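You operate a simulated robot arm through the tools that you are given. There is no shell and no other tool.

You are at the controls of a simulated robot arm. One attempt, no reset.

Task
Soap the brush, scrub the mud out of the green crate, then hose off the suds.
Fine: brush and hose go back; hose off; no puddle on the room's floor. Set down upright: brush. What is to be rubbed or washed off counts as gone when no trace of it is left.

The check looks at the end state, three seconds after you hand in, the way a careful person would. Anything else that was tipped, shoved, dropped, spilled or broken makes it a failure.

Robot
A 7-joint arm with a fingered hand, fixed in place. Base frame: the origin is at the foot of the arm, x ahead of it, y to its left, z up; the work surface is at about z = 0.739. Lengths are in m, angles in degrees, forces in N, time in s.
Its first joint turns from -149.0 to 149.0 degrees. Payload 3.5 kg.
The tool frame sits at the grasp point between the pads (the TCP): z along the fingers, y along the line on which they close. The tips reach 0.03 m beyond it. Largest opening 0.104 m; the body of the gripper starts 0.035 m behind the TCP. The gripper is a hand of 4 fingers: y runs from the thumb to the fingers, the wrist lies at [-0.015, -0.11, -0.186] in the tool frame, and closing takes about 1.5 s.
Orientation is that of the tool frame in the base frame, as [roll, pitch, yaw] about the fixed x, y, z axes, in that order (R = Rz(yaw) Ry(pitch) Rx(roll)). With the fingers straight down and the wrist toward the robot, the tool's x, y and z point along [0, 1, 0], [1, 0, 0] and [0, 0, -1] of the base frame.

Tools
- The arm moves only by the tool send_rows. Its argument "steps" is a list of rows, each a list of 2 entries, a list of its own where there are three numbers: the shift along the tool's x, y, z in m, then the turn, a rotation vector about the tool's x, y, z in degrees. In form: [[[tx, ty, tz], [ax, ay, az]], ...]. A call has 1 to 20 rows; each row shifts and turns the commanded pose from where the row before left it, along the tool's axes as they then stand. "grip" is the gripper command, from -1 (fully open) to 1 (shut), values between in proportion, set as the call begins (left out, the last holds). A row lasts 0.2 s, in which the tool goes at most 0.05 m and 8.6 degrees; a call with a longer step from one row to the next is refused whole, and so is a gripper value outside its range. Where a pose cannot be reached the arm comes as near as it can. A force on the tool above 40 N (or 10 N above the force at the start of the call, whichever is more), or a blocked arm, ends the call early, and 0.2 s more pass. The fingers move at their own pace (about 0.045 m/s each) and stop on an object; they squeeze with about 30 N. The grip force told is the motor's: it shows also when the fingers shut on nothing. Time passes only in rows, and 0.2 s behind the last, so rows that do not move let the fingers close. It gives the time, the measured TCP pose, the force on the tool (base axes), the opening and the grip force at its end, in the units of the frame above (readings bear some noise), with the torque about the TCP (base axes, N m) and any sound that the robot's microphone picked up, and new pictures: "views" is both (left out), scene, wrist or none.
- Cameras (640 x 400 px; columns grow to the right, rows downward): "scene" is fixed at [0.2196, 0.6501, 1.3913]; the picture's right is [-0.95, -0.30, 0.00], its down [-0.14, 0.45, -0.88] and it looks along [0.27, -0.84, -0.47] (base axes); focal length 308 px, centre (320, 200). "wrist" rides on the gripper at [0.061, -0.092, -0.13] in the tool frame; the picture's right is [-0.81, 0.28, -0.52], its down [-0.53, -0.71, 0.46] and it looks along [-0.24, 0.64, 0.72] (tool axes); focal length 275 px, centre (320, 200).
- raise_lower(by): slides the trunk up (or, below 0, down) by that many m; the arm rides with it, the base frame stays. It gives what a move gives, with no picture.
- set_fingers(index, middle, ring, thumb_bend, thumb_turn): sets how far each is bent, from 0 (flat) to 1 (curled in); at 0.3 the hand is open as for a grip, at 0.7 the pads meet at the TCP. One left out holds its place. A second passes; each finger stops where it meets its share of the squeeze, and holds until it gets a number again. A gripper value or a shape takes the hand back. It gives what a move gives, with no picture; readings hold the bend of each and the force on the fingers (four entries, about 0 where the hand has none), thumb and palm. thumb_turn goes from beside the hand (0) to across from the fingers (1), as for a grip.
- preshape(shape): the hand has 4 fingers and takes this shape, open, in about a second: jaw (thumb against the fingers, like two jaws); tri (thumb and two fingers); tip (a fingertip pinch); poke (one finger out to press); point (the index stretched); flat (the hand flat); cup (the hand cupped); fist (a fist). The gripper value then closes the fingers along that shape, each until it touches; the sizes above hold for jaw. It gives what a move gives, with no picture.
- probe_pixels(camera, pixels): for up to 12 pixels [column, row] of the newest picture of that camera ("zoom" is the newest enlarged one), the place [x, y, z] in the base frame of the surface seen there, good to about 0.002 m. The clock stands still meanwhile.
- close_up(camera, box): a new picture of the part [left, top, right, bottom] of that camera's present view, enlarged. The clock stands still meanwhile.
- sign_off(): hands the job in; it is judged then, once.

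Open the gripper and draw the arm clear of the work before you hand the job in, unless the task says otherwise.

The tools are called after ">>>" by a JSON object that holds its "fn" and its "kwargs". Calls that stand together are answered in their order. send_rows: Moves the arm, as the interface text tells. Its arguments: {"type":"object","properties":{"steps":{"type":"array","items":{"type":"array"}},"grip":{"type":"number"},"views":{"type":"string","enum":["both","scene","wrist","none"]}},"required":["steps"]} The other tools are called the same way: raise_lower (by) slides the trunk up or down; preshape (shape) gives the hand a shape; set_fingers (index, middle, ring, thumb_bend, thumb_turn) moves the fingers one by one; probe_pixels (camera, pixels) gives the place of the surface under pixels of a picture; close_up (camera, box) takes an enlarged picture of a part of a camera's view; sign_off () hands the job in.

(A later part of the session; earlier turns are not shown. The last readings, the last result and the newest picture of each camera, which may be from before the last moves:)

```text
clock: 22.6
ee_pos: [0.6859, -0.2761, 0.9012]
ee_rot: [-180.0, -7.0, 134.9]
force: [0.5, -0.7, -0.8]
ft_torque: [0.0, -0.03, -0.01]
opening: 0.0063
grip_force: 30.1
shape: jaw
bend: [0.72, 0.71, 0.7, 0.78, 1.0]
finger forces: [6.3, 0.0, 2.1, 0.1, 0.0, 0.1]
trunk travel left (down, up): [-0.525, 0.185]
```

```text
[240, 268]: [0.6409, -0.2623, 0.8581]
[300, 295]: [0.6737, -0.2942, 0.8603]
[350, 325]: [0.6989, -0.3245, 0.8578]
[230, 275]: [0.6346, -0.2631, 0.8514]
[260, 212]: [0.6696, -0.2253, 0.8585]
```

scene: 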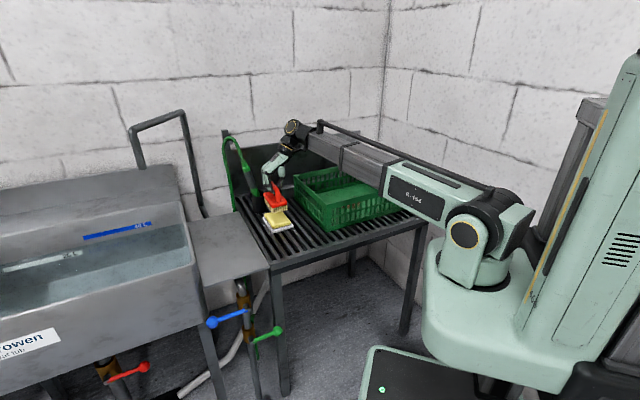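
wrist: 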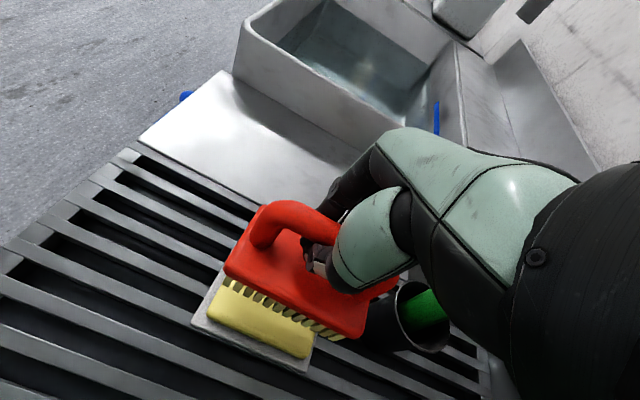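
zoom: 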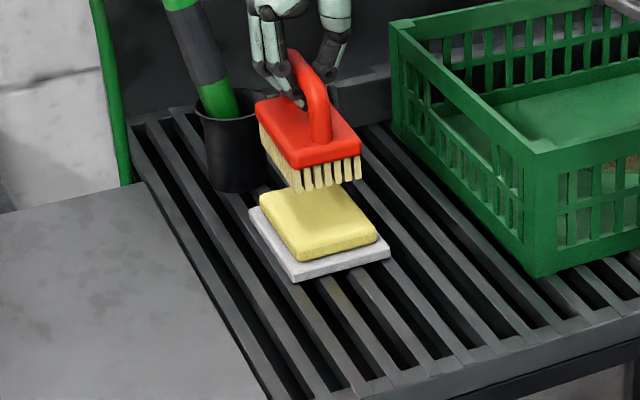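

The block is level (z≈0.859), bristle tips ~0.819, centred on the soap (top z≈0.770). Descending to just above contact, then a light press.

>>> {"fn": "send_rows", "kwargs": {"steps": [[[-0.0024, 0, 0.0199], [0, 0, 0]], [[-0.0024, 0, 0.0199], [0, 0, 0]], [[-0.0006, 0, 0.005], [0, 0, 0]], [[-0.0004, 0, 0.003], [0, 0, 0]], [[0, 0, 0], [0, 0, 0]]], "views": "scene"}}

>>> {"fn": "close_up", "kwargs": {"camera": "scene", "box": [230, 170, 326, 260]}}

```text
clock: 23.8
ee_pos: [0.6864, -0.2766, 0.8543]
ee_rot: [179.9, -7.0, 135.0]
force: [0.6, -0.3, -1.6]
ft_torque: [-0.01, 0.03, 0.01]
opening: 0.0063
grip_force: 30.6
shape: jaw
bend: [0.72, 0.71, 0.7, 0.78, 1.0]
finger forces: [6.2, 0.0, 2.2, 0.0, 0.0, 0.0]
trunk travel left (down, up): [-0.525, 0.185]
```

scene: 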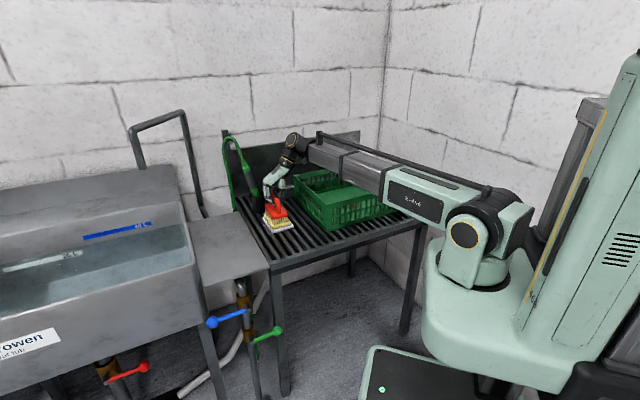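

```text
4.44 times, centred on (278, 215) of scene
```

zoom: 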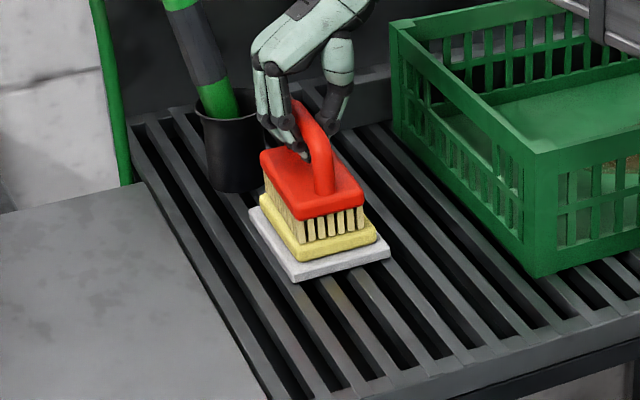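

Bristles are just at the soap surface, no contact force yet. I'll press down in 1.5 mm steps.

>>> {"fn": "send_rows", "kwargs": {"steps": [[[-0.0002, 0, 0.0015], [0, 0, 0]], [[0, 0, 0], [0, 0, 0]]], "views": "none"}}

>>> {"fn": "send_rows", "kwargs": {"steps": [[[-0.0002, 0, 0.0015], [0, 0, 0]], [[0, 0, 0], [0, 0, 0]]], "views": "none"}}

```text
clock: 24.4
ee_pos: [0.686, -0.2759, 0.854]
ee_rot: [-180.0, -7.0, 135.0]
force: [-0.7, 0.2, -2.0]
ft_torque: [0.02, 0.02, 0.02]
opening: 0.0063
grip_force: 29.6
shape: jaw
bend: [0.72, 0.71, 0.7, 0.78, 1.0]
finger forces: [6.2, 0.0, 2.2, 0.0, 0.0, 0.0]
trunk travel left (down, up): [-0.525, 0.185]
```

```text
clock: 25.0
ee_pos: [0.6861, -0.2782, 0.8526]
ee_rot: [-180.0, -7.0, 134.9]
force: [0.2, -0.3, 0.6]
ft_torque: [0.02, 0.0, -0.01]
opening: 0.0062
grip_force: 30.0
shape: jaw
bend: [0.72, 0.71, 0.7, 0.78, 1.0]
finger forces: [5.0, 0.0, 1.8, 0.0, 0.1, 0.1]
trunk travel left (down, up): [-0.525, 0.185]
```

Contact began (force z moved from −2 to +0.6 N). One more millimetre, then short rubbing strokes along the soap.

>>> {"fn": "send_rows", "kwargs": {"steps": [[[-0.0001, 0, 0.001], [0, 0, 0]], [[-0.0099, 0, -0.0012], [0, 0, 0]], [[0.0099, 0, 0.0012], [0, 0, 0]], [[0.0099, 0, 0.0012], [0, 0, 0]], [[-0.0099, 0, -0.0012], [0, 0, 0]]], "views": "none"}}

>>> {"fn": "close_up", "kwargs": {"camera": "scene", "box": [230, 170, 326, 260]}}

```text
clock: 26.2
ee_pos: [0.6866, -0.2747, 0.851]
ee_rot: [180.0, -7.0, 135.0]
force: [0.9, -0.5, -0.4]
ft_torque: [0.02, 0.01, -0.03]
opening: 0.006
grip_force: 30.3
shape: jaw
bend: [0.72, 0.71, 0.7, 0.78, 1.0]
finger forces: [3.7, 0.0, 1.3, 0.0, 0.2, 0.0]
trunk travel left (down, up): [-0.525, 0.185]
```

```text
4.44 times, centred on (278, 215) of scene
```

zoom: 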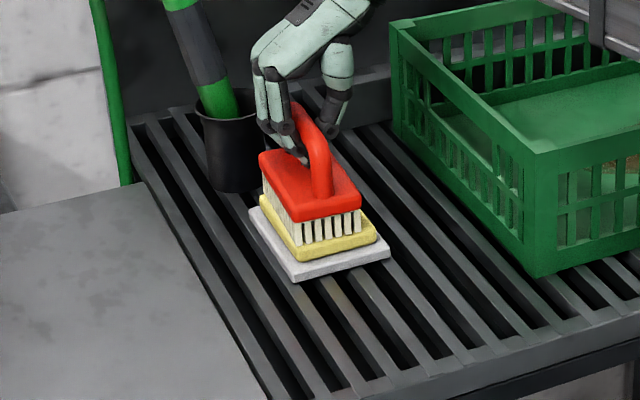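

The bristles turned white — soaped. A second round of strokes to load it well.

>>> {"fn": "send_rows", "kwargs": {"steps": [[[-0.0099, 0, -0.0012], [0, 0, 0]], [[0.0099, 0, 0.0012], [0, 0, 0]], [[0.0099, 0, 0.0012], [0, 0, 0]], [[-0.0099, 0, -0.0012], [0, 0, 0]], [[-0.0099, 0, -0.0012], [0, 0, 0]], [[0.0099, 0, 0.0012], [0, 0, 0]], [[0.0099, 0, 0.0012], [0, 0, 0]], [[-0.0099, 0, -0.0012], [0, 0, 0]], [[0.0003, 0, -0.003], [0, 0, 0]], [[0.0024, 0, -0.02], [0, 0, 0]], [[0.0024, 0, -0.02], [0, 0, 0]]], "views": "both"}}

>>> {"fn": "close_up", "kwargs": {"camera": "scene", "box": [230, 170, 326, 260]}}

>>> {"fn": "close_up", "kwargs": {"camera": "wrist", "box": [170, 170, 440, 370]}}

```text
clock: 28.6
ee_pos: [0.6864, -0.2776, 0.8949]
ee_rot: [-180.0, -7.0, 135.0]
force: [0.1, -0.5, -1.3]
ft_torque: [-0.03, 0.02, -0.01]
opening: 0.006
grip_force: 30.0
shape: jaw
bend: [0.72, 0.71, 0.7, 0.78, 1.0]
finger forces: [3.1, 0.1, 1.0, 0.1, 0.2, 0.1]
trunk travel left (down, up): [-0.525, 0.185]
```

scene: 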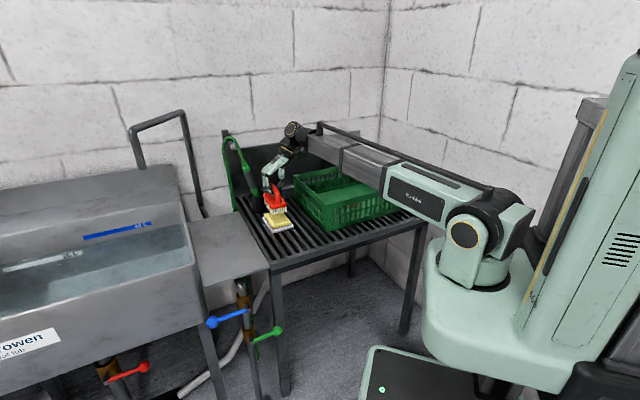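
wrist: 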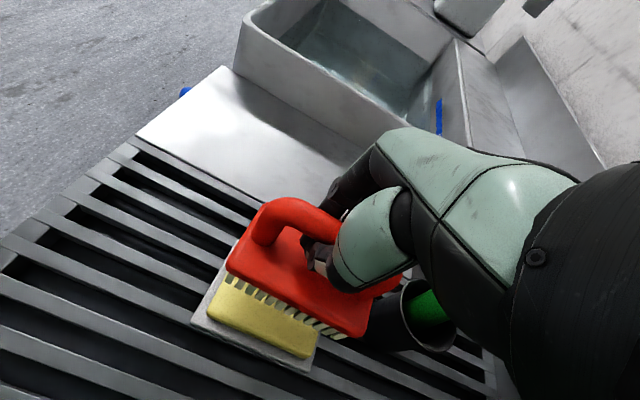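

```text
4.44 times, centred on (278, 215) of scene
```

zoom: 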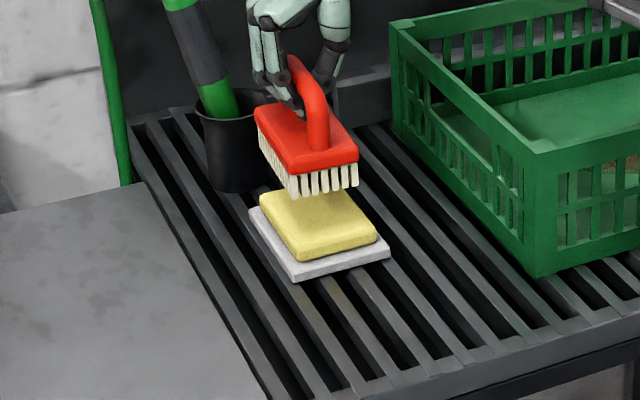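

```text
2.00 times, centred on (305, 270) of wrist
```

zoom: 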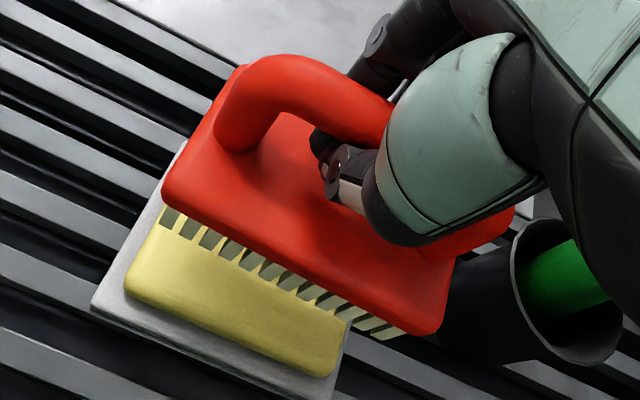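

Brush is soaped and the soap stayed in place. Now I lift clear of the crate rim and carry the brush over the mud patch at about (0.45,-0.52).

>>> {"fn": "send_rows", "kwargs": {"steps": [[[0.0049, 0, -0.0397], [0, 0, 0]], [[0.0049, 0, -0.0397], [0, 0, 0]], [[0, -0.048, 0], [0, 0, 0]], [[0, -0.048, 0], [0, 0, 0]], [[0, -0.048, 0], [0, 0, 0]], [[0, -0.048, 0], [0, 0, 0]], [[0, -0.048, 0], [0, 0, 0]], [[0, -0.048, 0], [0, 0, 0]], [[0, -0.048, 0], [0, 0, 0]], [[0, 0, 0], [0, 0, 0]]], "views": "both"}}

>>> {"fn": "close_up", "kwargs": {"camera": "scene", "box": [290, 110, 430, 240]}}

>>> {"fn": "close_up", "kwargs": {"camera": "wrist", "box": [60, 130, 440, 400]}}

```text
clock: 29.9
ee_pos: [0.5783, -0.384, 0.9725]
ee_rot: [179.9, -7.0, 134.6]
force: [2.2, -9.2, 0.6]
ft_torque: [1.37, 0.59, 1.16]
opening: 0.0054
grip_force: 29.9
shape: jaw
bend: [0.72, 0.71, 0.7, 0.78, 1.0]
finger forces: [1.8, 0.1, 0.6, 0.1, 0.5, 0.0]
trunk travel left (down, up): [-0.525, 0.185]
stopped in row 6: the force on the tool passed its limit at 78 N (the readings are from after the stop); the commanded pose is now the measured one
```

scene: 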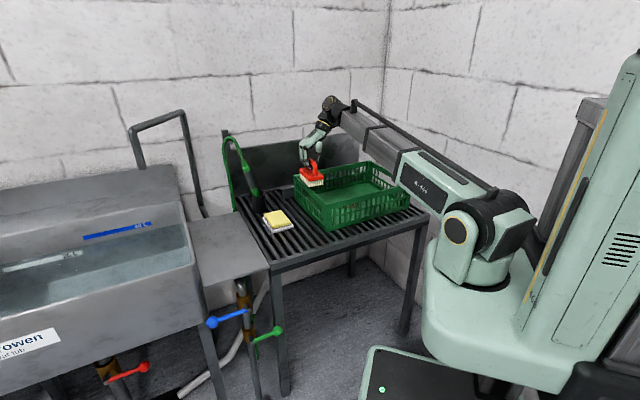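
wrist: 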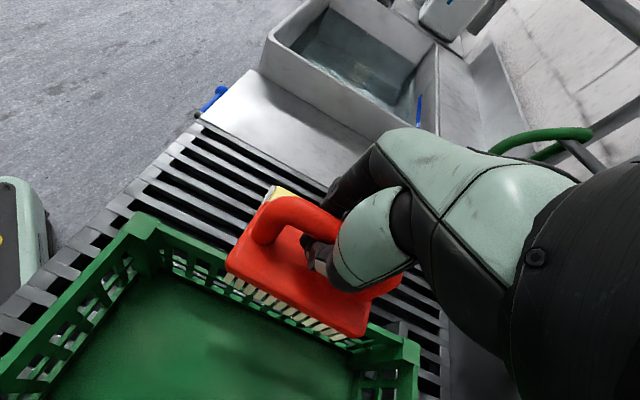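

```text
3.08 times, centred on (360, 175) of scene
```

zoom: 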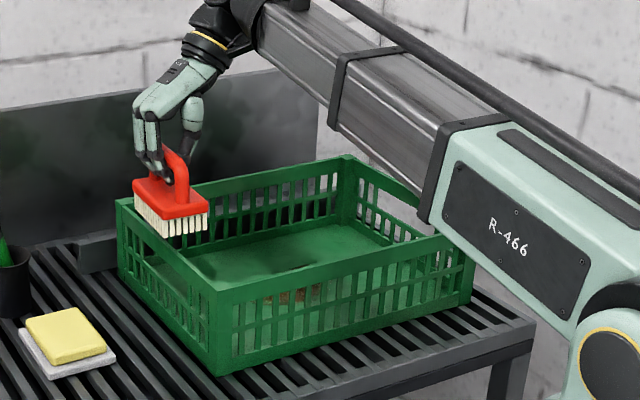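

```text
1.48 times, centred on (250, 265) of wrist
```

zoom: 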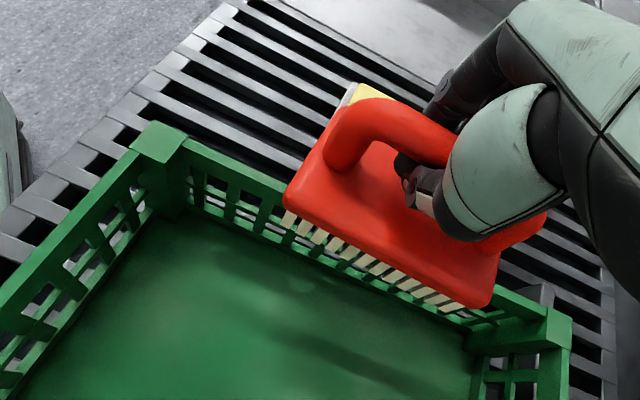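

The move stopped on a 78 N spike near the crate's left rim. I'll check whether the brush hit the crate or shifted, by probing brush and crate corners.

>>> {"fn": "probe_pixels", "kwargs": {"camera": "wrist", "pixels": [[240, 262], [300, 290], [350, 325], [262, 215], [245, 290], [335, 337], [135, 228], [410, 350], [275, 215]]}}

>>> {"fn": "probe_pixels", "kwargs": {"camera": "scene", "pixels": [[297, 176], [330, 201], [411, 184], [369, 163], [304, 172], [312, 184], [324, 180]]}}

>>> {"fn": "send_rows", "kwargs": {"steps": [[[0, 0, 0], [0, 0, 0]]], "views": "none"}}

```text
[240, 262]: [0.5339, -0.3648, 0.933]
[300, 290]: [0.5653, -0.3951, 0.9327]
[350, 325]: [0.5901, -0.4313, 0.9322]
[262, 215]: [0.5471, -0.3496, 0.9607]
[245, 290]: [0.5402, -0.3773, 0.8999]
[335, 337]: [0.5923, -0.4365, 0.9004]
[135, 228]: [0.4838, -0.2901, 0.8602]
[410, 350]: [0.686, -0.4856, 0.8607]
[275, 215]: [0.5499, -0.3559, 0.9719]
```

```text
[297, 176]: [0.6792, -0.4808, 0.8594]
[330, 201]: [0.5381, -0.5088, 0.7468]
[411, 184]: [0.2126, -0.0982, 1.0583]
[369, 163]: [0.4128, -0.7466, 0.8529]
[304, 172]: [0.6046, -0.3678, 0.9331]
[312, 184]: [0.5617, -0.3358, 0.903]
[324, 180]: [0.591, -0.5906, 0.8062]
```

```text
clock: 30.3
ee_pos: [0.5779, -0.3837, 0.9737]
ee_rot: [-180.0, -7.1, 134.5]
force: [2.9, -8.5, -2.3]
ft_torque: [1.28, 0.42, 1.07]
opening: 0.0056
grip_force: 29.5
shape: jaw
bend: [0.72, 0.71, 0.7, 0.78, 1.0]
finger forces: [1.9, 0.1, 0.7, 0.0, 0.4, 0.0]
trunk travel left (down, up): [-0.525, 0.185]
```

The persistent side load at about (0.47,-0.44,1.12) means the wrist camera is touching the forearm (hand too sideways here), not the crate. I'll back off, rise, and swing the hand toward the natural yaw 45° about the vertical.

>>> {"fn": "send_rows", "kwargs": {"steps": [[[0, 0.02, 0], [0, 0, 0]], [[0, 0.03, 0], [0, 0, 0]], [[0.0037, 0, -0.0298], [0, 0, 0]], [[0, 0, 0], [-0.998, 0, 8.12]], [[0, 0, 0], [-0.998, 0, 8.12]], [[0, 0, 0], [-0.998, 0, 8.12]], [[0, 0, 0], [-0.998, 0, 8.12]], [[0, 0, 0], [-0.998, 0, 8.12]], [[0, 0, 0], [-0.998, 0, 8.12]], [[0, 0, 0], [-0.998, 0, 8.12]], [[0, 0, 0], [-0.998, 0, 8.12]], [[0, 0, 0], [-0.998, 0, 8.12]], [[0, 0, 0], [-0.998, 0, 8.12]], [[0, 0, 0], [-0.998, 0, 8.12]]], "views": "both"}}

```text
clock: 33.3
ee_pos: [0.613, -0.3493, 1.0026]
ee_rot: [180.0, -7.1, 44.3]
force: [1.0, 0.9, -1.7]
ft_torque: [0.01, -0.02, -0.03]
opening: 0.0056
grip_force: 29.8
shape: jaw
bend: [0.72, 0.71, 0.7, 0.78, 1.0]
finger forces: [1.7, 0.1, 0.6, 0.0, 0.6, 0.0]
trunk travel left (down, up): [-0.525, 0.185]
```

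scene: 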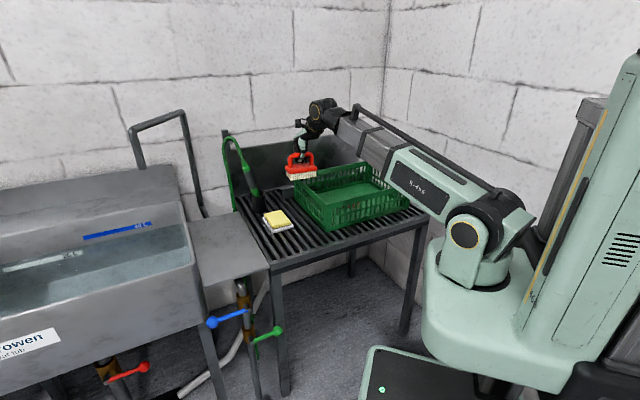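
wrist: 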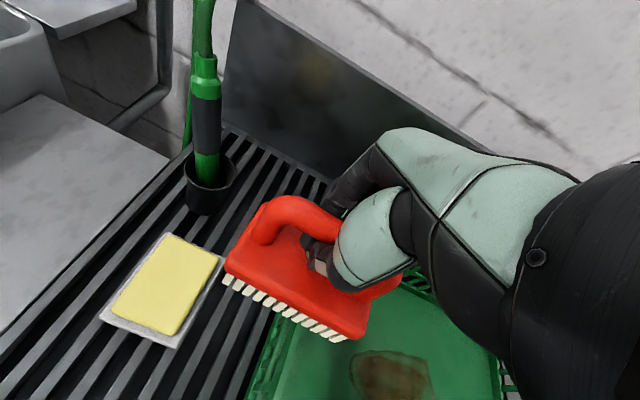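

Load is gone. Now I move the brush over the mud patch at height and check the view.

>>> {"fn": "send_rows", "kwargs": {"steps": [[[-0.0464, 0.001, -0.0057], [0, 0, 0]], [[-0.0464, 0.001, -0.0057], [0, 0, 0]], [[-0.0464, 0.001, -0.0057], [0, 0, 0]], [[-0.0464, 0.001, -0.0057], [0, 0, 0]], [[-0.0464, 0.001, -0.0057], [0, 0, 0]], [[-0.0061, 0, 0.0496], [0, 0, 0]]], "views": "both"}}

>>> {"fn": "close_up", "kwargs": {"camera": "scene", "box": [290, 110, 430, 240]}}

>>> {"fn": "probe_pixels", "kwargs": {"camera": "wrist", "pixels": [[240, 268], [300, 295], [350, 325], [230, 275], [245, 290], [335, 337]]}}

```text
clock: 34.7
ee_pos: [0.4495, -0.5171, 0.9534]
ee_rot: [180.0, -7.1, 44.5]
force: [-0.5, 0.2, -1.3]
ft_torque: [0.03, -0.02, 0.0]
opening: 0.0056
grip_force: 29.7
shape: jaw
bend: [0.72, 0.71, 0.7, 0.78, 1.0]
finger forces: [1.7, 0.0, 0.5, 0.0, 0.6, 0.0]
trunk travel left (down, up): [-0.525, 0.185]
```

scene: 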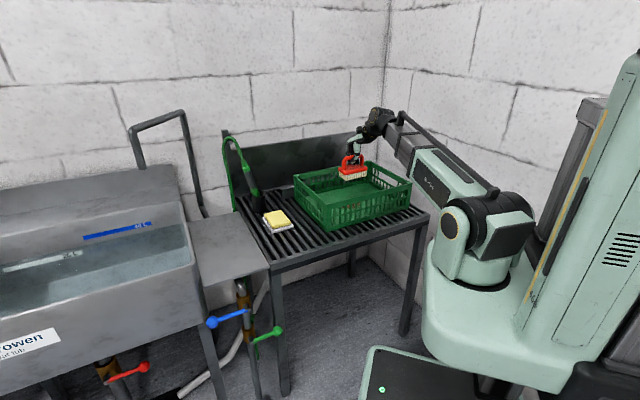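
wrist: 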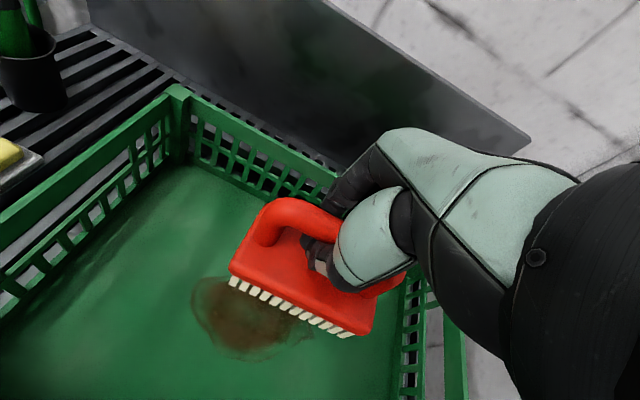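

```text
3.08 times, centred on (360, 175) of scene
```

zoom: 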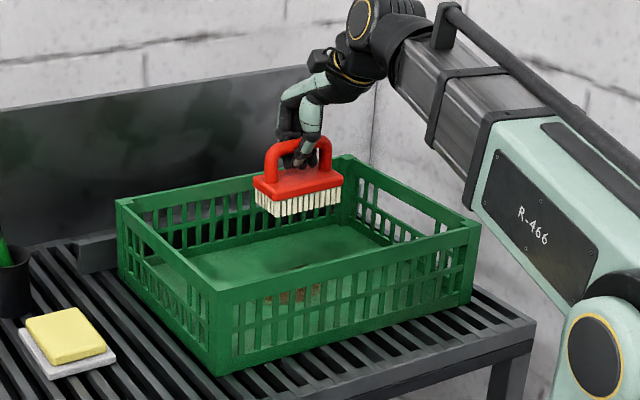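

```text
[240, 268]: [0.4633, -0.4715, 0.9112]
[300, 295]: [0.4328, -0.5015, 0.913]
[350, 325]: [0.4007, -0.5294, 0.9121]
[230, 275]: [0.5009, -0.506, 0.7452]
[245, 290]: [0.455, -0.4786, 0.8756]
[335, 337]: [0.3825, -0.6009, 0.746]
```

Brush is level (block top ≈0.912) over the mud, visible at (250,320) in the wrist view. Descending into the crate to just above the floor.

>>> {"fn": "send_rows", "kwargs": {"steps": [[[-0.0049, 0, 0.0397], [0, 0, 0]], [[-0.0049, 0, 0.0397], [0, 0, 0]], [[-0.0037, 0, 0.0298], [0, 0, 0]], [[-0.0012, 0, 0.0099], [0, 0, 0]], [[0, 0, 0], [0, 0, 0]]], "views": "both"}}

```text
clock: 35.9
ee_pos: [0.4508, -0.5172, 0.8318]
ee_rot: [-180.0, -7.1, 44.7]
force: [-0.4, -0.1, -0.9]
ft_torque: [0.01, 0.02, 0.04]
opening: 0.0054
grip_force: 29.7
shape: jaw
bend: [0.72, 0.71, 0.7, 0.78, 1.0]
finger forces: [1.8, 0.1, 0.4, 0.0, 0.7, 0.1]
trunk travel left (down, up): [-0.525, 0.185]
```

scene: 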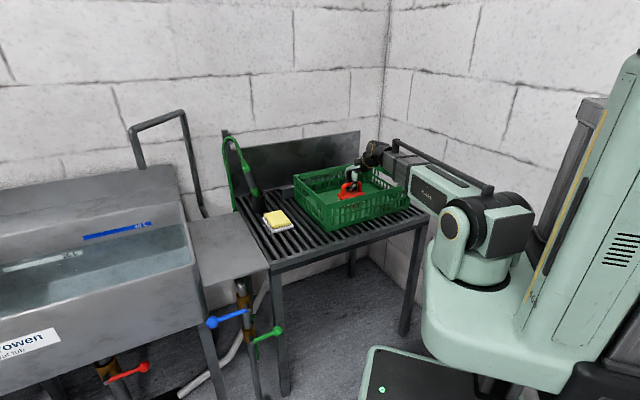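
wrist: 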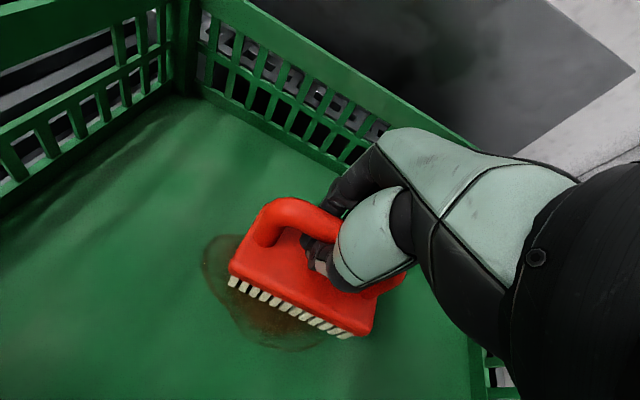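

Still no contact. Let me check the forearm's clearance to the crate's near rim before pressing down.

>>> {"fn": "close_up", "kwargs": {"camera": "scene", "box": [300, 130, 450, 240]}}

>>> {"fn": "send_rows", "kwargs": {"steps": [[[-0.0004, 0, 0.004], [0, 0, 0]], [[0, 0, 0], [0, 0, 0]]], "views": "none"}}

>>> {"fn": "send_rows", "kwargs": {"steps": [[[-0.0002, 0, 0.0015], [0, 0, 0]], [[0, 0, 0], [0, 0, 0]]], "views": "none"}}

```text
3.64 times, centred on (375, 185) of scene
```

zoom: 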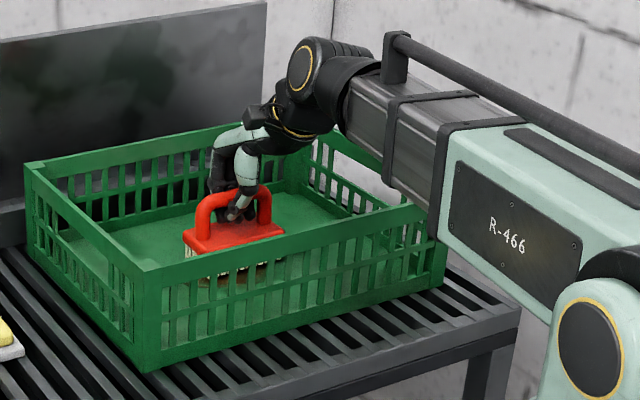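

```text
clock: 36.5
ee_pos: [0.4512, -0.517, 0.8299]
ee_rot: [180.0, -7.0, 44.6]
force: [-0.2, 0.1, -0.9]
ft_torque: [0.04, -0.01, 0.01]
opening: 0.0053
grip_force: 29.8
shape: jaw
bend: [0.72, 0.71, 0.7, 0.78, 1.0]
finger forces: [1.7, 0.0, 0.5, 0.0, 0.6, 0.1]
trunk travel left (down, up): [-0.525, 0.185]
```

```text
clock: 37.1
ee_pos: [0.4503, -0.5157, 0.8275]
ee_rot: [-180.0, -7.1, 44.6]
force: [0.7, 0.2, -0.4]
ft_torque: [0.0, 0.03, 0.02]
opening: 0.0055
grip_force: 30.3
shape: jaw
bend: [0.72, 0.71, 0.7, 0.78, 1.0]
finger forces: [1.8, 0.0, 0.5, 0.1, 0.6, 0.0]
trunk travel left (down, up): [-0.525, 0.185]
```

Contact is about to begin. I'll probe the forearm's underside near the rim for clearance.

>>> {"fn": "probe_pixels", "kwargs": {"camera": "zoom", "pixels": [[395, 180], [430, 208], [440, 235], [360, 140], [520, 290], [400, 210], [445, 205]]}}

>>> {"fn": "send_rows", "kwargs": {"steps": [[[-0.0002, 0, 0.0015], [0, 0, 0]], [[0, 0, 0], [0, 0, 0]]], "views": "none"}}

```text
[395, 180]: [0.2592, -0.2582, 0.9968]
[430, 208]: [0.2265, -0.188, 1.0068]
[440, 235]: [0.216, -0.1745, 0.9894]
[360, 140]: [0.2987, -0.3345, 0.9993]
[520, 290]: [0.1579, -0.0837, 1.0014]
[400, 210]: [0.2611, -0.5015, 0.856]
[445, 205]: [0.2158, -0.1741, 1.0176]
```

```text
clock: 37.7
ee_pos: [0.4513, -0.5169, 0.825]
ee_rot: [-179.9, -7.1, 44.6]
force: [-0.3, -0.1, -1.2]
ft_torque: [-0.03, -0.01, 0.03]
opening: 0.0053
grip_force: 30.1
shape: jaw
bend: [0.72, 0.71, 0.7, 0.78, 1.0]
finger forces: [1.6, 0.0, 0.6, 0.0, 0.5, 0.0]
trunk travel left (down, up): [-0.525, 0.185]
```

Forearm underside is at z≈0.99, well above the 0.86 rim. Continuing to press lightly.

>>> {"fn": "send_rows", "kwargs": {"steps": [[[-0.0002, 0, 0.0015], [0, 0, 0]], [[0, 0, 0], [0, 0, 0]]], "views": "none"}}

>>> {"fn": "send_rows", "kwargs": {"steps": [[[-0.0002, 0, 0.0015], [0, 0, 0]], [[0, 0, 0], [0, 0, 0]]], "views": "wrist"}}

```text
clock: 38.3
ee_pos: [0.4509, -0.5161, 0.8247]
ee_rot: [-180.0, -7.1, 44.6]
force: [0.0, -1.0, -1.3]
ft_torque: [0.02, -0.01, -0.01]
opening: 0.0055
grip_force: 30.1
shape: jaw
bend: [0.72, 0.71, 0.7, 0.78, 1.0]
finger forces: [1.3, 0.0, 0.8, 0.0, 0.6, 0.0]
trunk travel left (down, up): [-0.525, 0.185]
```

```text
clock: 38.9
ee_pos: [0.4505, -0.5164, 0.8234]
ee_rot: [180.0, -7.1, 44.6]
force: [0.5, 0.0, 0.7]
ft_torque: [0.03, -0.03, -0.02]
opening: 0.0053
grip_force: 29.6
shape: jaw
bend: [0.72, 0.71, 0.7, 0.78, 1.0]
finger forces: [0.8, 0.0, 0.4, 0.0, 0.9, 0.1]
trunk travel left (down, up): [-0.525, 0.185]
```

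wrist: 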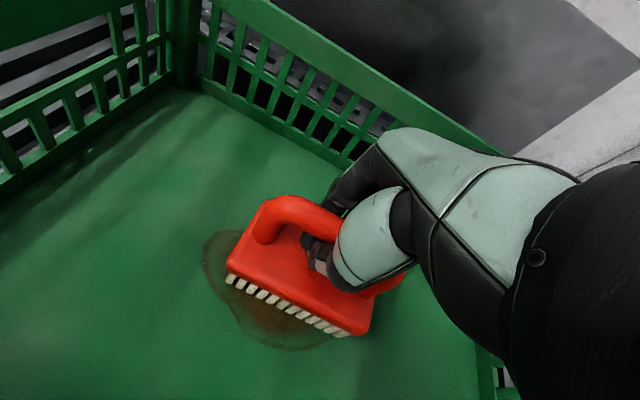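

Light contact made (~2 N). I'll add 1 mm and make scrubbing strokes along the tool's y (p direction), watching force and mud.

>>> {"fn": "send_rows", "kwargs": {"steps": [[[-0.0001, 0, 0.001], [0, 0, 0]], [[0, 0.012, 0], [0, 0, 0]], [[0, 0.012, 0], [0, 0, 0]], [[0, -0.012, 0], [0, 0, 0]], [[0, -0.012, 0], [0, 0, 0]], [[0, -0.012, 0], [0, 0, 0]], [[0, -0.012, 0], [0, 0, 0]], [[0, 0.012, 0], [0, 0, 0]], [[0, 0.012, 0], [0, 0, 0]]], "views": "wrist"}}

>>> {"fn": "close_up", "kwargs": {"camera": "wrist", "box": [100, 150, 440, 400]}}

```text
clock: 40.9
ee_pos: [0.4519, -0.5151, 0.8226]
ee_rot: [-180.0, -7.2, 44.5]
force: [-0.1, -0.3, -0.9]
ft_torque: [0.02, -0.01, 0.0]
opening: 0.0052
grip_force: 30.0
shape: jaw
bend: [0.72, 0.71, 0.7, 0.78, 1.0]
finger forces: [0.7, 0.0, 0.1, 0.0, 0.4, 0.0]
trunk travel left (down, up): [-0.525, 0.185]
```

wrist: 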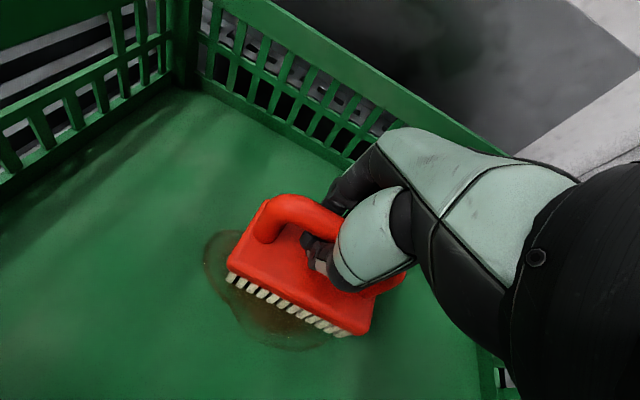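

```text
1.60 times, centred on (270, 275) of wrist
```

zoom: 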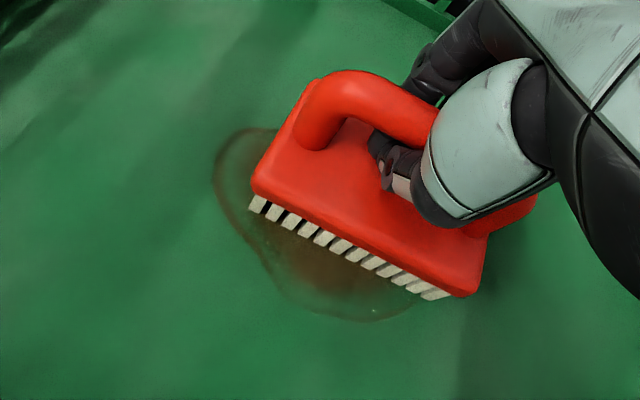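

The mud is slightly paler but contact force is low. I'll press another 2 mm and do longer strokes.

>>> {"fn": "send_rows", "kwargs": {"steps": [[[-0.0002, 0, 0.002], [0, 0, 0]], [[0, 0, 0], [0, 0, 0]]], "views": "none"}}

>>> {"fn": "send_rows", "kwargs": {"steps": [[[0, 0.012, 0], [0, 0, 0]], [[0, 0.012, 0], [0, 0, 0]], [[0, 0.006, 0], [0, 0, 0]], [[0, -0.012, 0], [0, 0, 0]], [[0, -0.012, 0], [0, 0, 0]], [[0, -0.012, 0], [0, 0, 0]], [[0, -0.012, 0], [0, 0, 0]], [[0, -0.012, 0], [0, 0, 0]], [[0, 0.012, 0], [0, 0, 0]], [[0, 0.012, 0], [0, 0, 0]], [[0, 0.006, 0], [0, 0, 0]]], "views": "wrist"}}

>>> {"fn": "close_up", "kwargs": {"camera": "wrist", "box": [100, 150, 440, 400]}}

```text
clock: 41.5
ee_pos: [0.4501, -0.5163, 0.8195]
ee_rot: [180.0, -7.2, 44.6]
force: [0.1, 0.1, -0.1]
ft_torque: [0.0, -0.04, -0.02]
opening: 0.0055
grip_force: 30.0
shape: jaw
bend: [0.72, 0.71, 0.7, 0.78, 1.0]
finger forces: [0.1, 0.1, 0.1, 0.0, 0.0, 0.0]
trunk travel left (down, up): [-0.525, 0.185]
```

```text
clock: 43.9
ee_pos: [0.4491, -0.5167, 0.8186]
ee_rot: [180.0, -7.1, 44.6]
force: [-0.1, -0.2, -0.3]
ft_torque: [0.0, 0.0, 0.01]
opening: 0.0052
grip_force: 29.4
shape: jaw
bend: [0.72, 0.71, 0.7, 0.78, 1.0]
finger forces: [0.3, 0.0, 0.0, 0.0, 0.6, 0.1]
trunk travel left (down, up): [-0.525, 0.185]
```

wrist: 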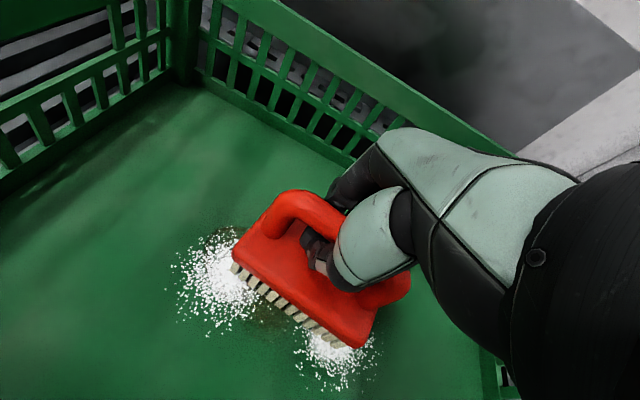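

```text
1.60 times, centred on (270, 275) of wrist
```

zoom: 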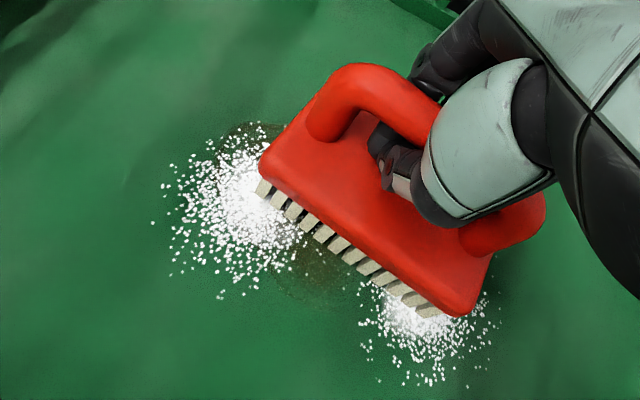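

Suds are forming and the mud is breaking up. I'll continue with strokes shifted to the +q side, then the −q side, to cover the whole patch.

>>> {"fn": "send_rows", "kwargs": {"steps": [[[0.0149, 0, 0.0018], [0, 0, 0]], [[0.0149, 0, 0.0018], [0, 0, 0]], [[0, 0.012, 0], [0, 0, 0]], [[0, 0.012, 0], [0, 0, 0]], [[0, 0.006, 0], [0, 0, 0]], [[0, -0.012, 0], [0, 0, 0]], [[0, -0.012, 0], [0, 0, 0]], [[0, -0.012, 0], [0, 0, 0]], [[0, -0.012, 0], [0, 0, 0]], [[0, -0.012, 0], [0, 0, 0]], [[0, 0.012, 0], [0, 0, 0]], [[0, 0.012, 0], [0, 0, 0]], [[0, 0.012, 0], [0, 0, 0]], [[0, 0.012, 0], [0, 0, 0]], [[0, -0.012, 0], [0, 0, 0]], [[0, -0.006, 0], [0, 0, 0]]], "views": "wrist"}}

>>> {"fn": "close_up", "kwargs": {"camera": "wrist", "box": [100, 150, 440, 400]}}

>>> {"fn": "close_up", "kwargs": {"camera": "scene", "box": [290, 150, 420, 236]}}

```text
clock: 47.3
ee_pos: [0.4712, -0.4964, 0.8196]
ee_rot: [-180.0, -7.1, 44.6]
force: [0.7, -0.6, -1.1]
ft_torque: [-0.01, -0.03, 0.02]
opening: 0.0056
grip_force: 29.6
shape: jaw
bend: [0.72, 0.71, 0.7, 0.78, 1.0]
finger forces: [0.2, 0.1, 0.2, 0.0, 0.0, 0.1]
trunk travel left (down, up): [-0.525, 0.185]
```

wrist: 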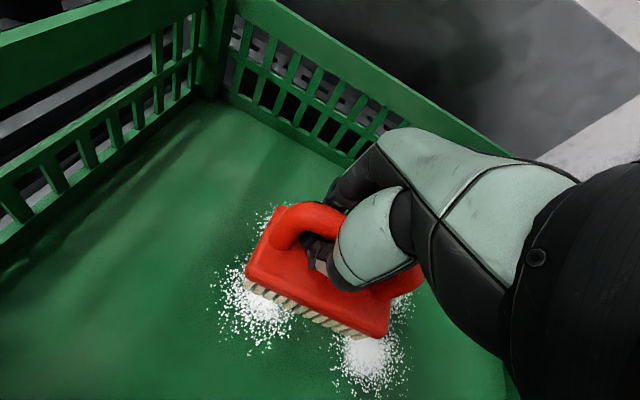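

```text
1.60 times, centred on (270, 275) of wrist
```

zoom: 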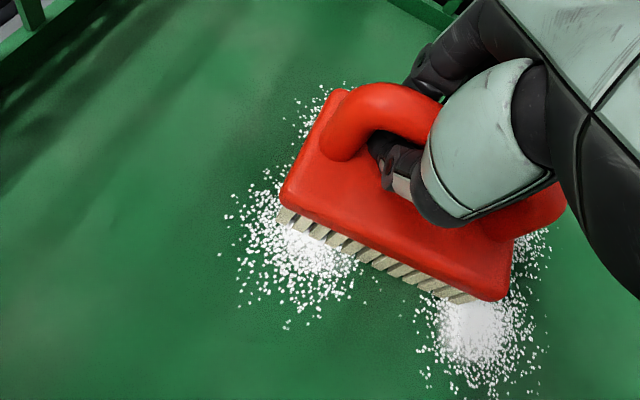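

```text
4.65 times, centred on (355, 193) of scene
```

zoom: 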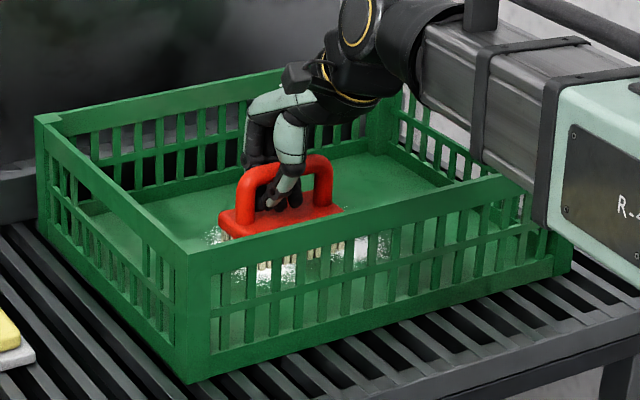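

The brown is gone where visible. Now the −q side: shift 6 cm toward −q and repeat strokes.

>>> {"fn": "send_rows", "kwargs": {"steps": [[[-0.0149, 0, -0.0018], [0, 0, 0]], [[-0.0149, 0, -0.0018], [0, 0, 0]], [[-0.0149, 0, -0.0018], [0, 0, 0]], [[-0.0199, 0, -0.0024], [0, 0, 0]], [[0, 0.012, 0], [0, 0, 0]], [[0, 0.012, 0], [0, 0, 0]], [[0, 0.006, 0], [0, 0, 0]], [[0, -0.012, 0], [0, 0, 0]], [[0, -0.012, 0], [0, 0, 0]], [[0, -0.012, 0], [0, 0, 0]], [[0, -0.012, 0], [0, 0, 0]], [[0, -0.012, 0], [0, 0, 0]], [[0, 0.012, 0], [0, 0, 0]], [[0, 0.012, 0], [0, 0, 0]], [[0, 0.012, 0], [0, 0, 0]], [[0, 0.012, 0], [0, 0, 0]], [[0, -0.012, 0], [0, 0, 0]], [[0, -0.006, 0], [0, 0, 0]]], "views": "wrist"}}

>>> {"fn": "close_up", "kwargs": {"camera": "wrist", "box": [100, 150, 440, 400]}}

>>> {"fn": "close_up", "kwargs": {"camera": "scene", "box": [290, 150, 420, 236]}}

```text
clock: 51.1
ee_pos: [0.4255, -0.5412, 0.8211]
ee_rot: [-180.0, -7.0, 44.6]
force: [0.8, -0.1, -0.4]
ft_torque: [0.03, 0.03, 0.05]
opening: 0.0055
grip_force: 29.4
shape: jaw
bend: [0.72, 0.71, 0.7, 0.78, 1.0]
finger forces: [0.4, 0.0, 0.0, 0.0, 0.0, 0.0]
trunk travel left (down, up): [-0.525, 0.185]
```

wrist: 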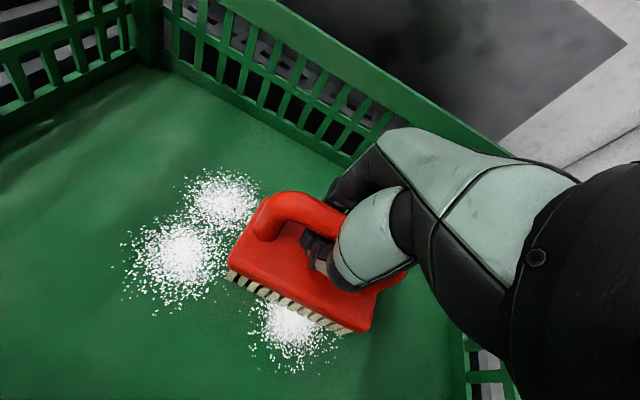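

```text
1.60 times, centred on (270, 275) of wrist
```

zoom: 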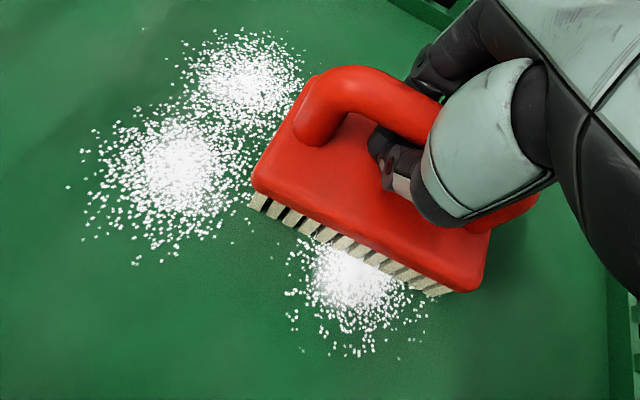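

```text
4.65 times, centred on (355, 193) of scene
```

zoom: 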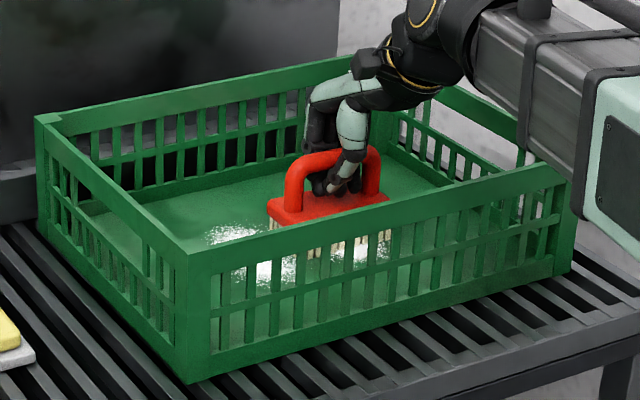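

Visible areas are clean with white suds. I'll lift the brush and inspect the whole patch for any mud trace.

>>> {"fn": "send_rows", "kwargs": {"steps": [[[0.0024, 0, -0.0199], [0, 0, 0]], [[0.0049, 0, -0.0397], [0, 0, 0]], [[0.0055, 0, -0.0447], [0, 0, 0]], [[0.0055, 0, -0.0447], [0, 0, 0]], [[0, -0.03, 0], [0, 0, 0]], [[0, -0.03, 0], [0, 0, 0]]], "views": "both"}}

>>> {"fn": "close_up", "kwargs": {"camera": "wrist", "box": [40, 130, 400, 400]}}

>>> {"fn": "close_up", "kwargs": {"camera": "scene", "box": [290, 150, 420, 236]}}

```text
clock: 52.5
ee_pos: [0.3817, -0.4999, 0.969]
ee_rot: [180.0, -7.0, 44.5]
force: [0.4, 0.0, -1.3]
ft_torque: [0.01, -0.02, 0.01]
opening: 0.0054
grip_force: 30.2
shape: jaw
bend: [0.72, 0.71, 0.7, 0.78, 1.0]
finger forces: [0.9, 0.0, 0.4, 0.0, 1.1, 0.0]
trunk travel left (down, up): [-0.525, 0.185]
```

scene: 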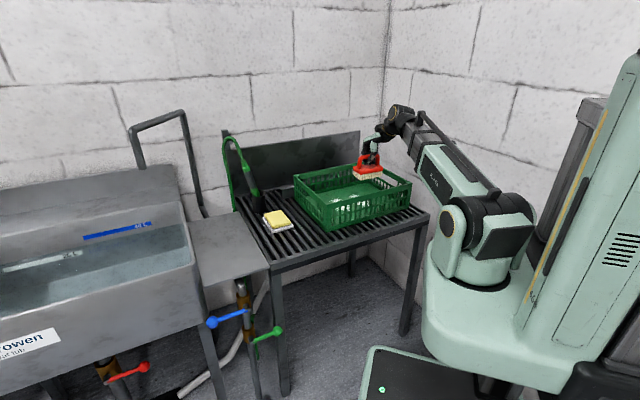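
wrist: 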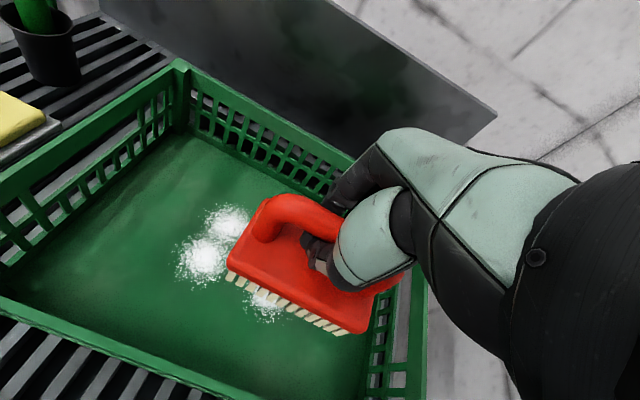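

```text
1.48 times, centred on (220, 265) of wrist
```

zoom: 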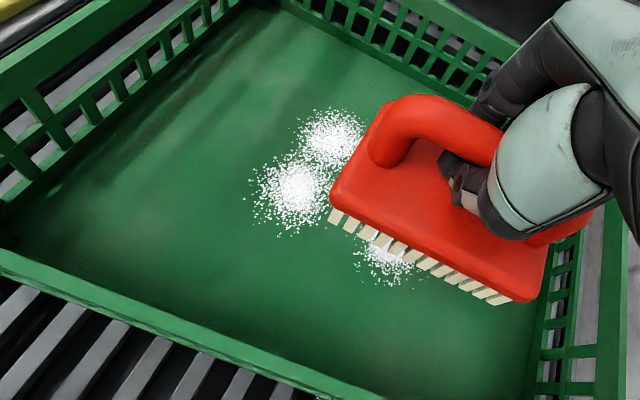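

```text
4.65 times, centred on (355, 193) of scene
```

zoom: 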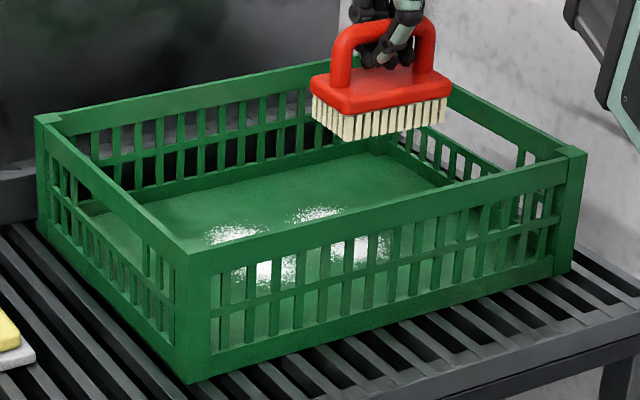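

I need to see what's behind the brush; moving the hand 12 cm toward −q for an unobstructed look.

>>> {"fn": "send_rows", "kwargs": {"steps": [[[-0.0357, 0, -0.0044], [0, 0, 0]], [[-0.0397, 0, -0.0049], [0, 0, 0]], [[-0.0397, 0, -0.0049], [0, 0, 0]], [[0, 0, 0], [0, 0, 0]]], "views": "both"}}

>>> {"fn": "close_up", "kwargs": {"camera": "wrist", "box": [40, 130, 400, 400]}}

>>> {"fn": "close_up", "kwargs": {"camera": "scene", "box": [290, 150, 420, 236]}}

```text
clock: 53.5
ee_pos: [0.2989, -0.582, 0.9688]
ee_rot: [-179.9, -7.1, 44.6]
force: [0.2, -0.5, -1.1]
ft_torque: [0.03, -0.01, -0.02]
opening: 0.0054
grip_force: 30.0
shape: jaw
bend: [0.72, 0.71, 0.7, 0.78, 1.0]
finger forces: [1.0, 0.0, 0.4, 0.0, 0.9, 0.1]
trunk travel left (down, up): [-0.525, 0.185]
```

scene: 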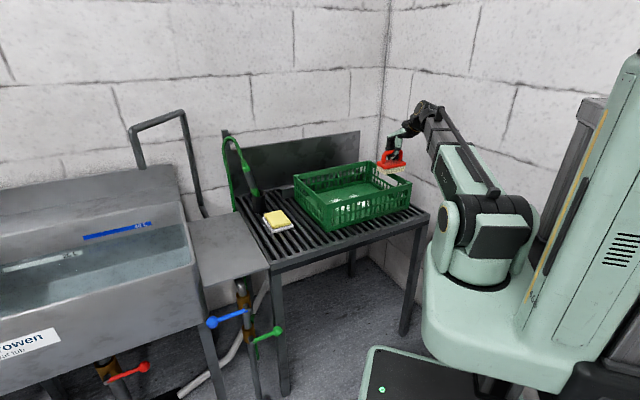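
wrist: 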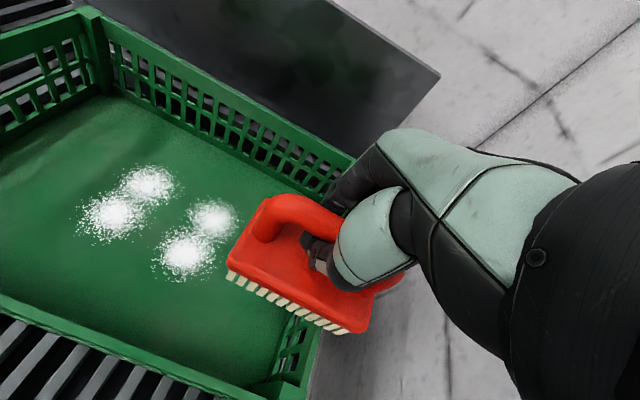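

```text
1.48 times, centred on (220, 265) of wrist
```

zoom: 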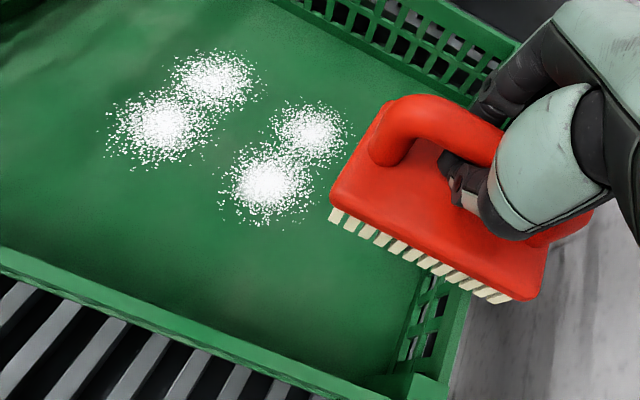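

```text
4.65 times, centred on (355, 193) of scene
```

zoom: 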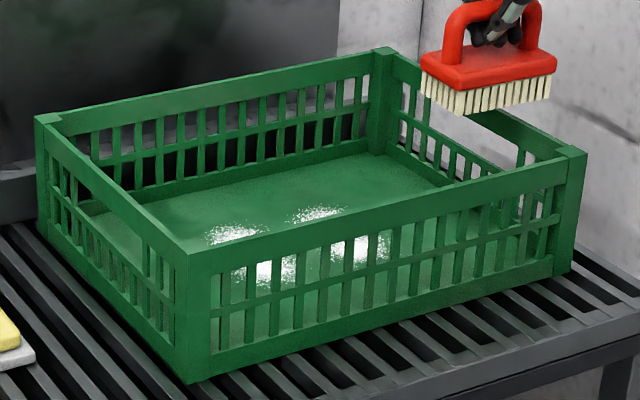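

Only four suds patches remain visible. I'll zoom tighter to check for residual brown traces.

>>> {"fn": "close_up", "kwargs": {"camera": "wrist", "box": [50, 140, 250, 300]}}

>>> {"fn": "probe_pixels", "kwargs": {"camera": "wrist", "pixels": [[148, 184], [112, 214], [213, 217], [186, 252], [76, 228], [178, 180], [152, 270], [240, 215]]}}

```text
2.50 times, centred on (150, 220) of wrist
```

zoom: 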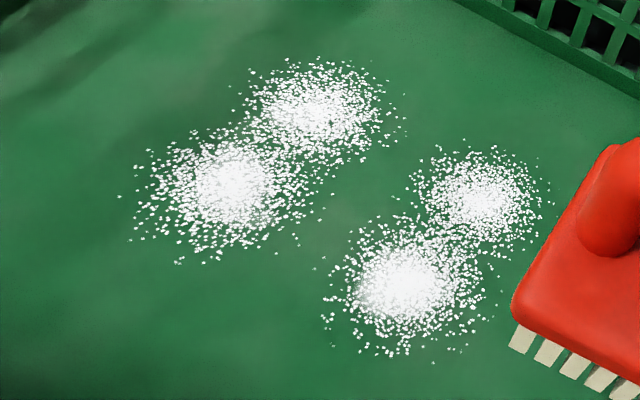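

```text
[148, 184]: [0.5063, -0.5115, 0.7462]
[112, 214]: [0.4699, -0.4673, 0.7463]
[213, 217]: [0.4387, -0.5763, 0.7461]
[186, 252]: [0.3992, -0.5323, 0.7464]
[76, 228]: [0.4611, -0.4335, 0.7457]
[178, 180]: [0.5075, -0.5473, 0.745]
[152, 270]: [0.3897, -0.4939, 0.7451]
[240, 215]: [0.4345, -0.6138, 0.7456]
```

There's a hint of a faint tint between the suds patches (zoom ~(335,215)). I'll go back and scrub the whole area again, with strokes in both directions.

>>> {"fn": "send_rows", "kwargs": {"steps": [[[0.038, 0.0155, 0.0047], [0, 0, 0]], [[0.038, 0.0155, 0.0047], [0, 0, 0]], [[0.038, 0.0155, 0.0047], [0, 0, 0]], [[0.038, 0.0155, 0.0047], [0, 0, 0]], [[-0.0049, 0, 0.0397], [0, 0, 0]], [[-0.0049, 0, 0.0397], [0, 0, 0]], [[-0.0043, 0, 0.0347], [0, 0, 0]], [[-0.0024, 0, 0.0199], [0, 0, 0]], [[-0.0012, 0, 0.0099], [0, 0, 0]], [[0, 0, 0], [0, 0, 0]]], "views": "wrist"}}

```text
clock: 55.7
ee_pos: [0.4553, -0.5171, 0.8225]
ee_rot: [179.9, -7.1, 44.6]
force: [-0.4, 0.3, 0.4]
ft_torque: [-0.03, 0.0, 0.0]
opening: 0.0053
grip_force: 30.1
shape: jaw
bend: [0.72, 0.71, 0.7, 0.78, 1.0]
finger forces: [1.0, 0.0, 0.2, 0.0, 0.6, 0.0]
trunk travel left (down, up): [-0.525, 0.185]
```

wrist: 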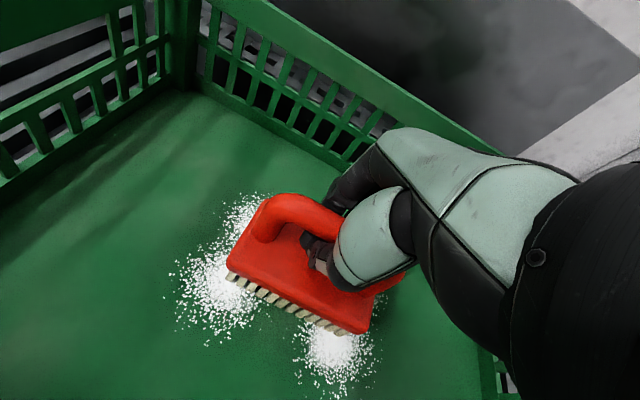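

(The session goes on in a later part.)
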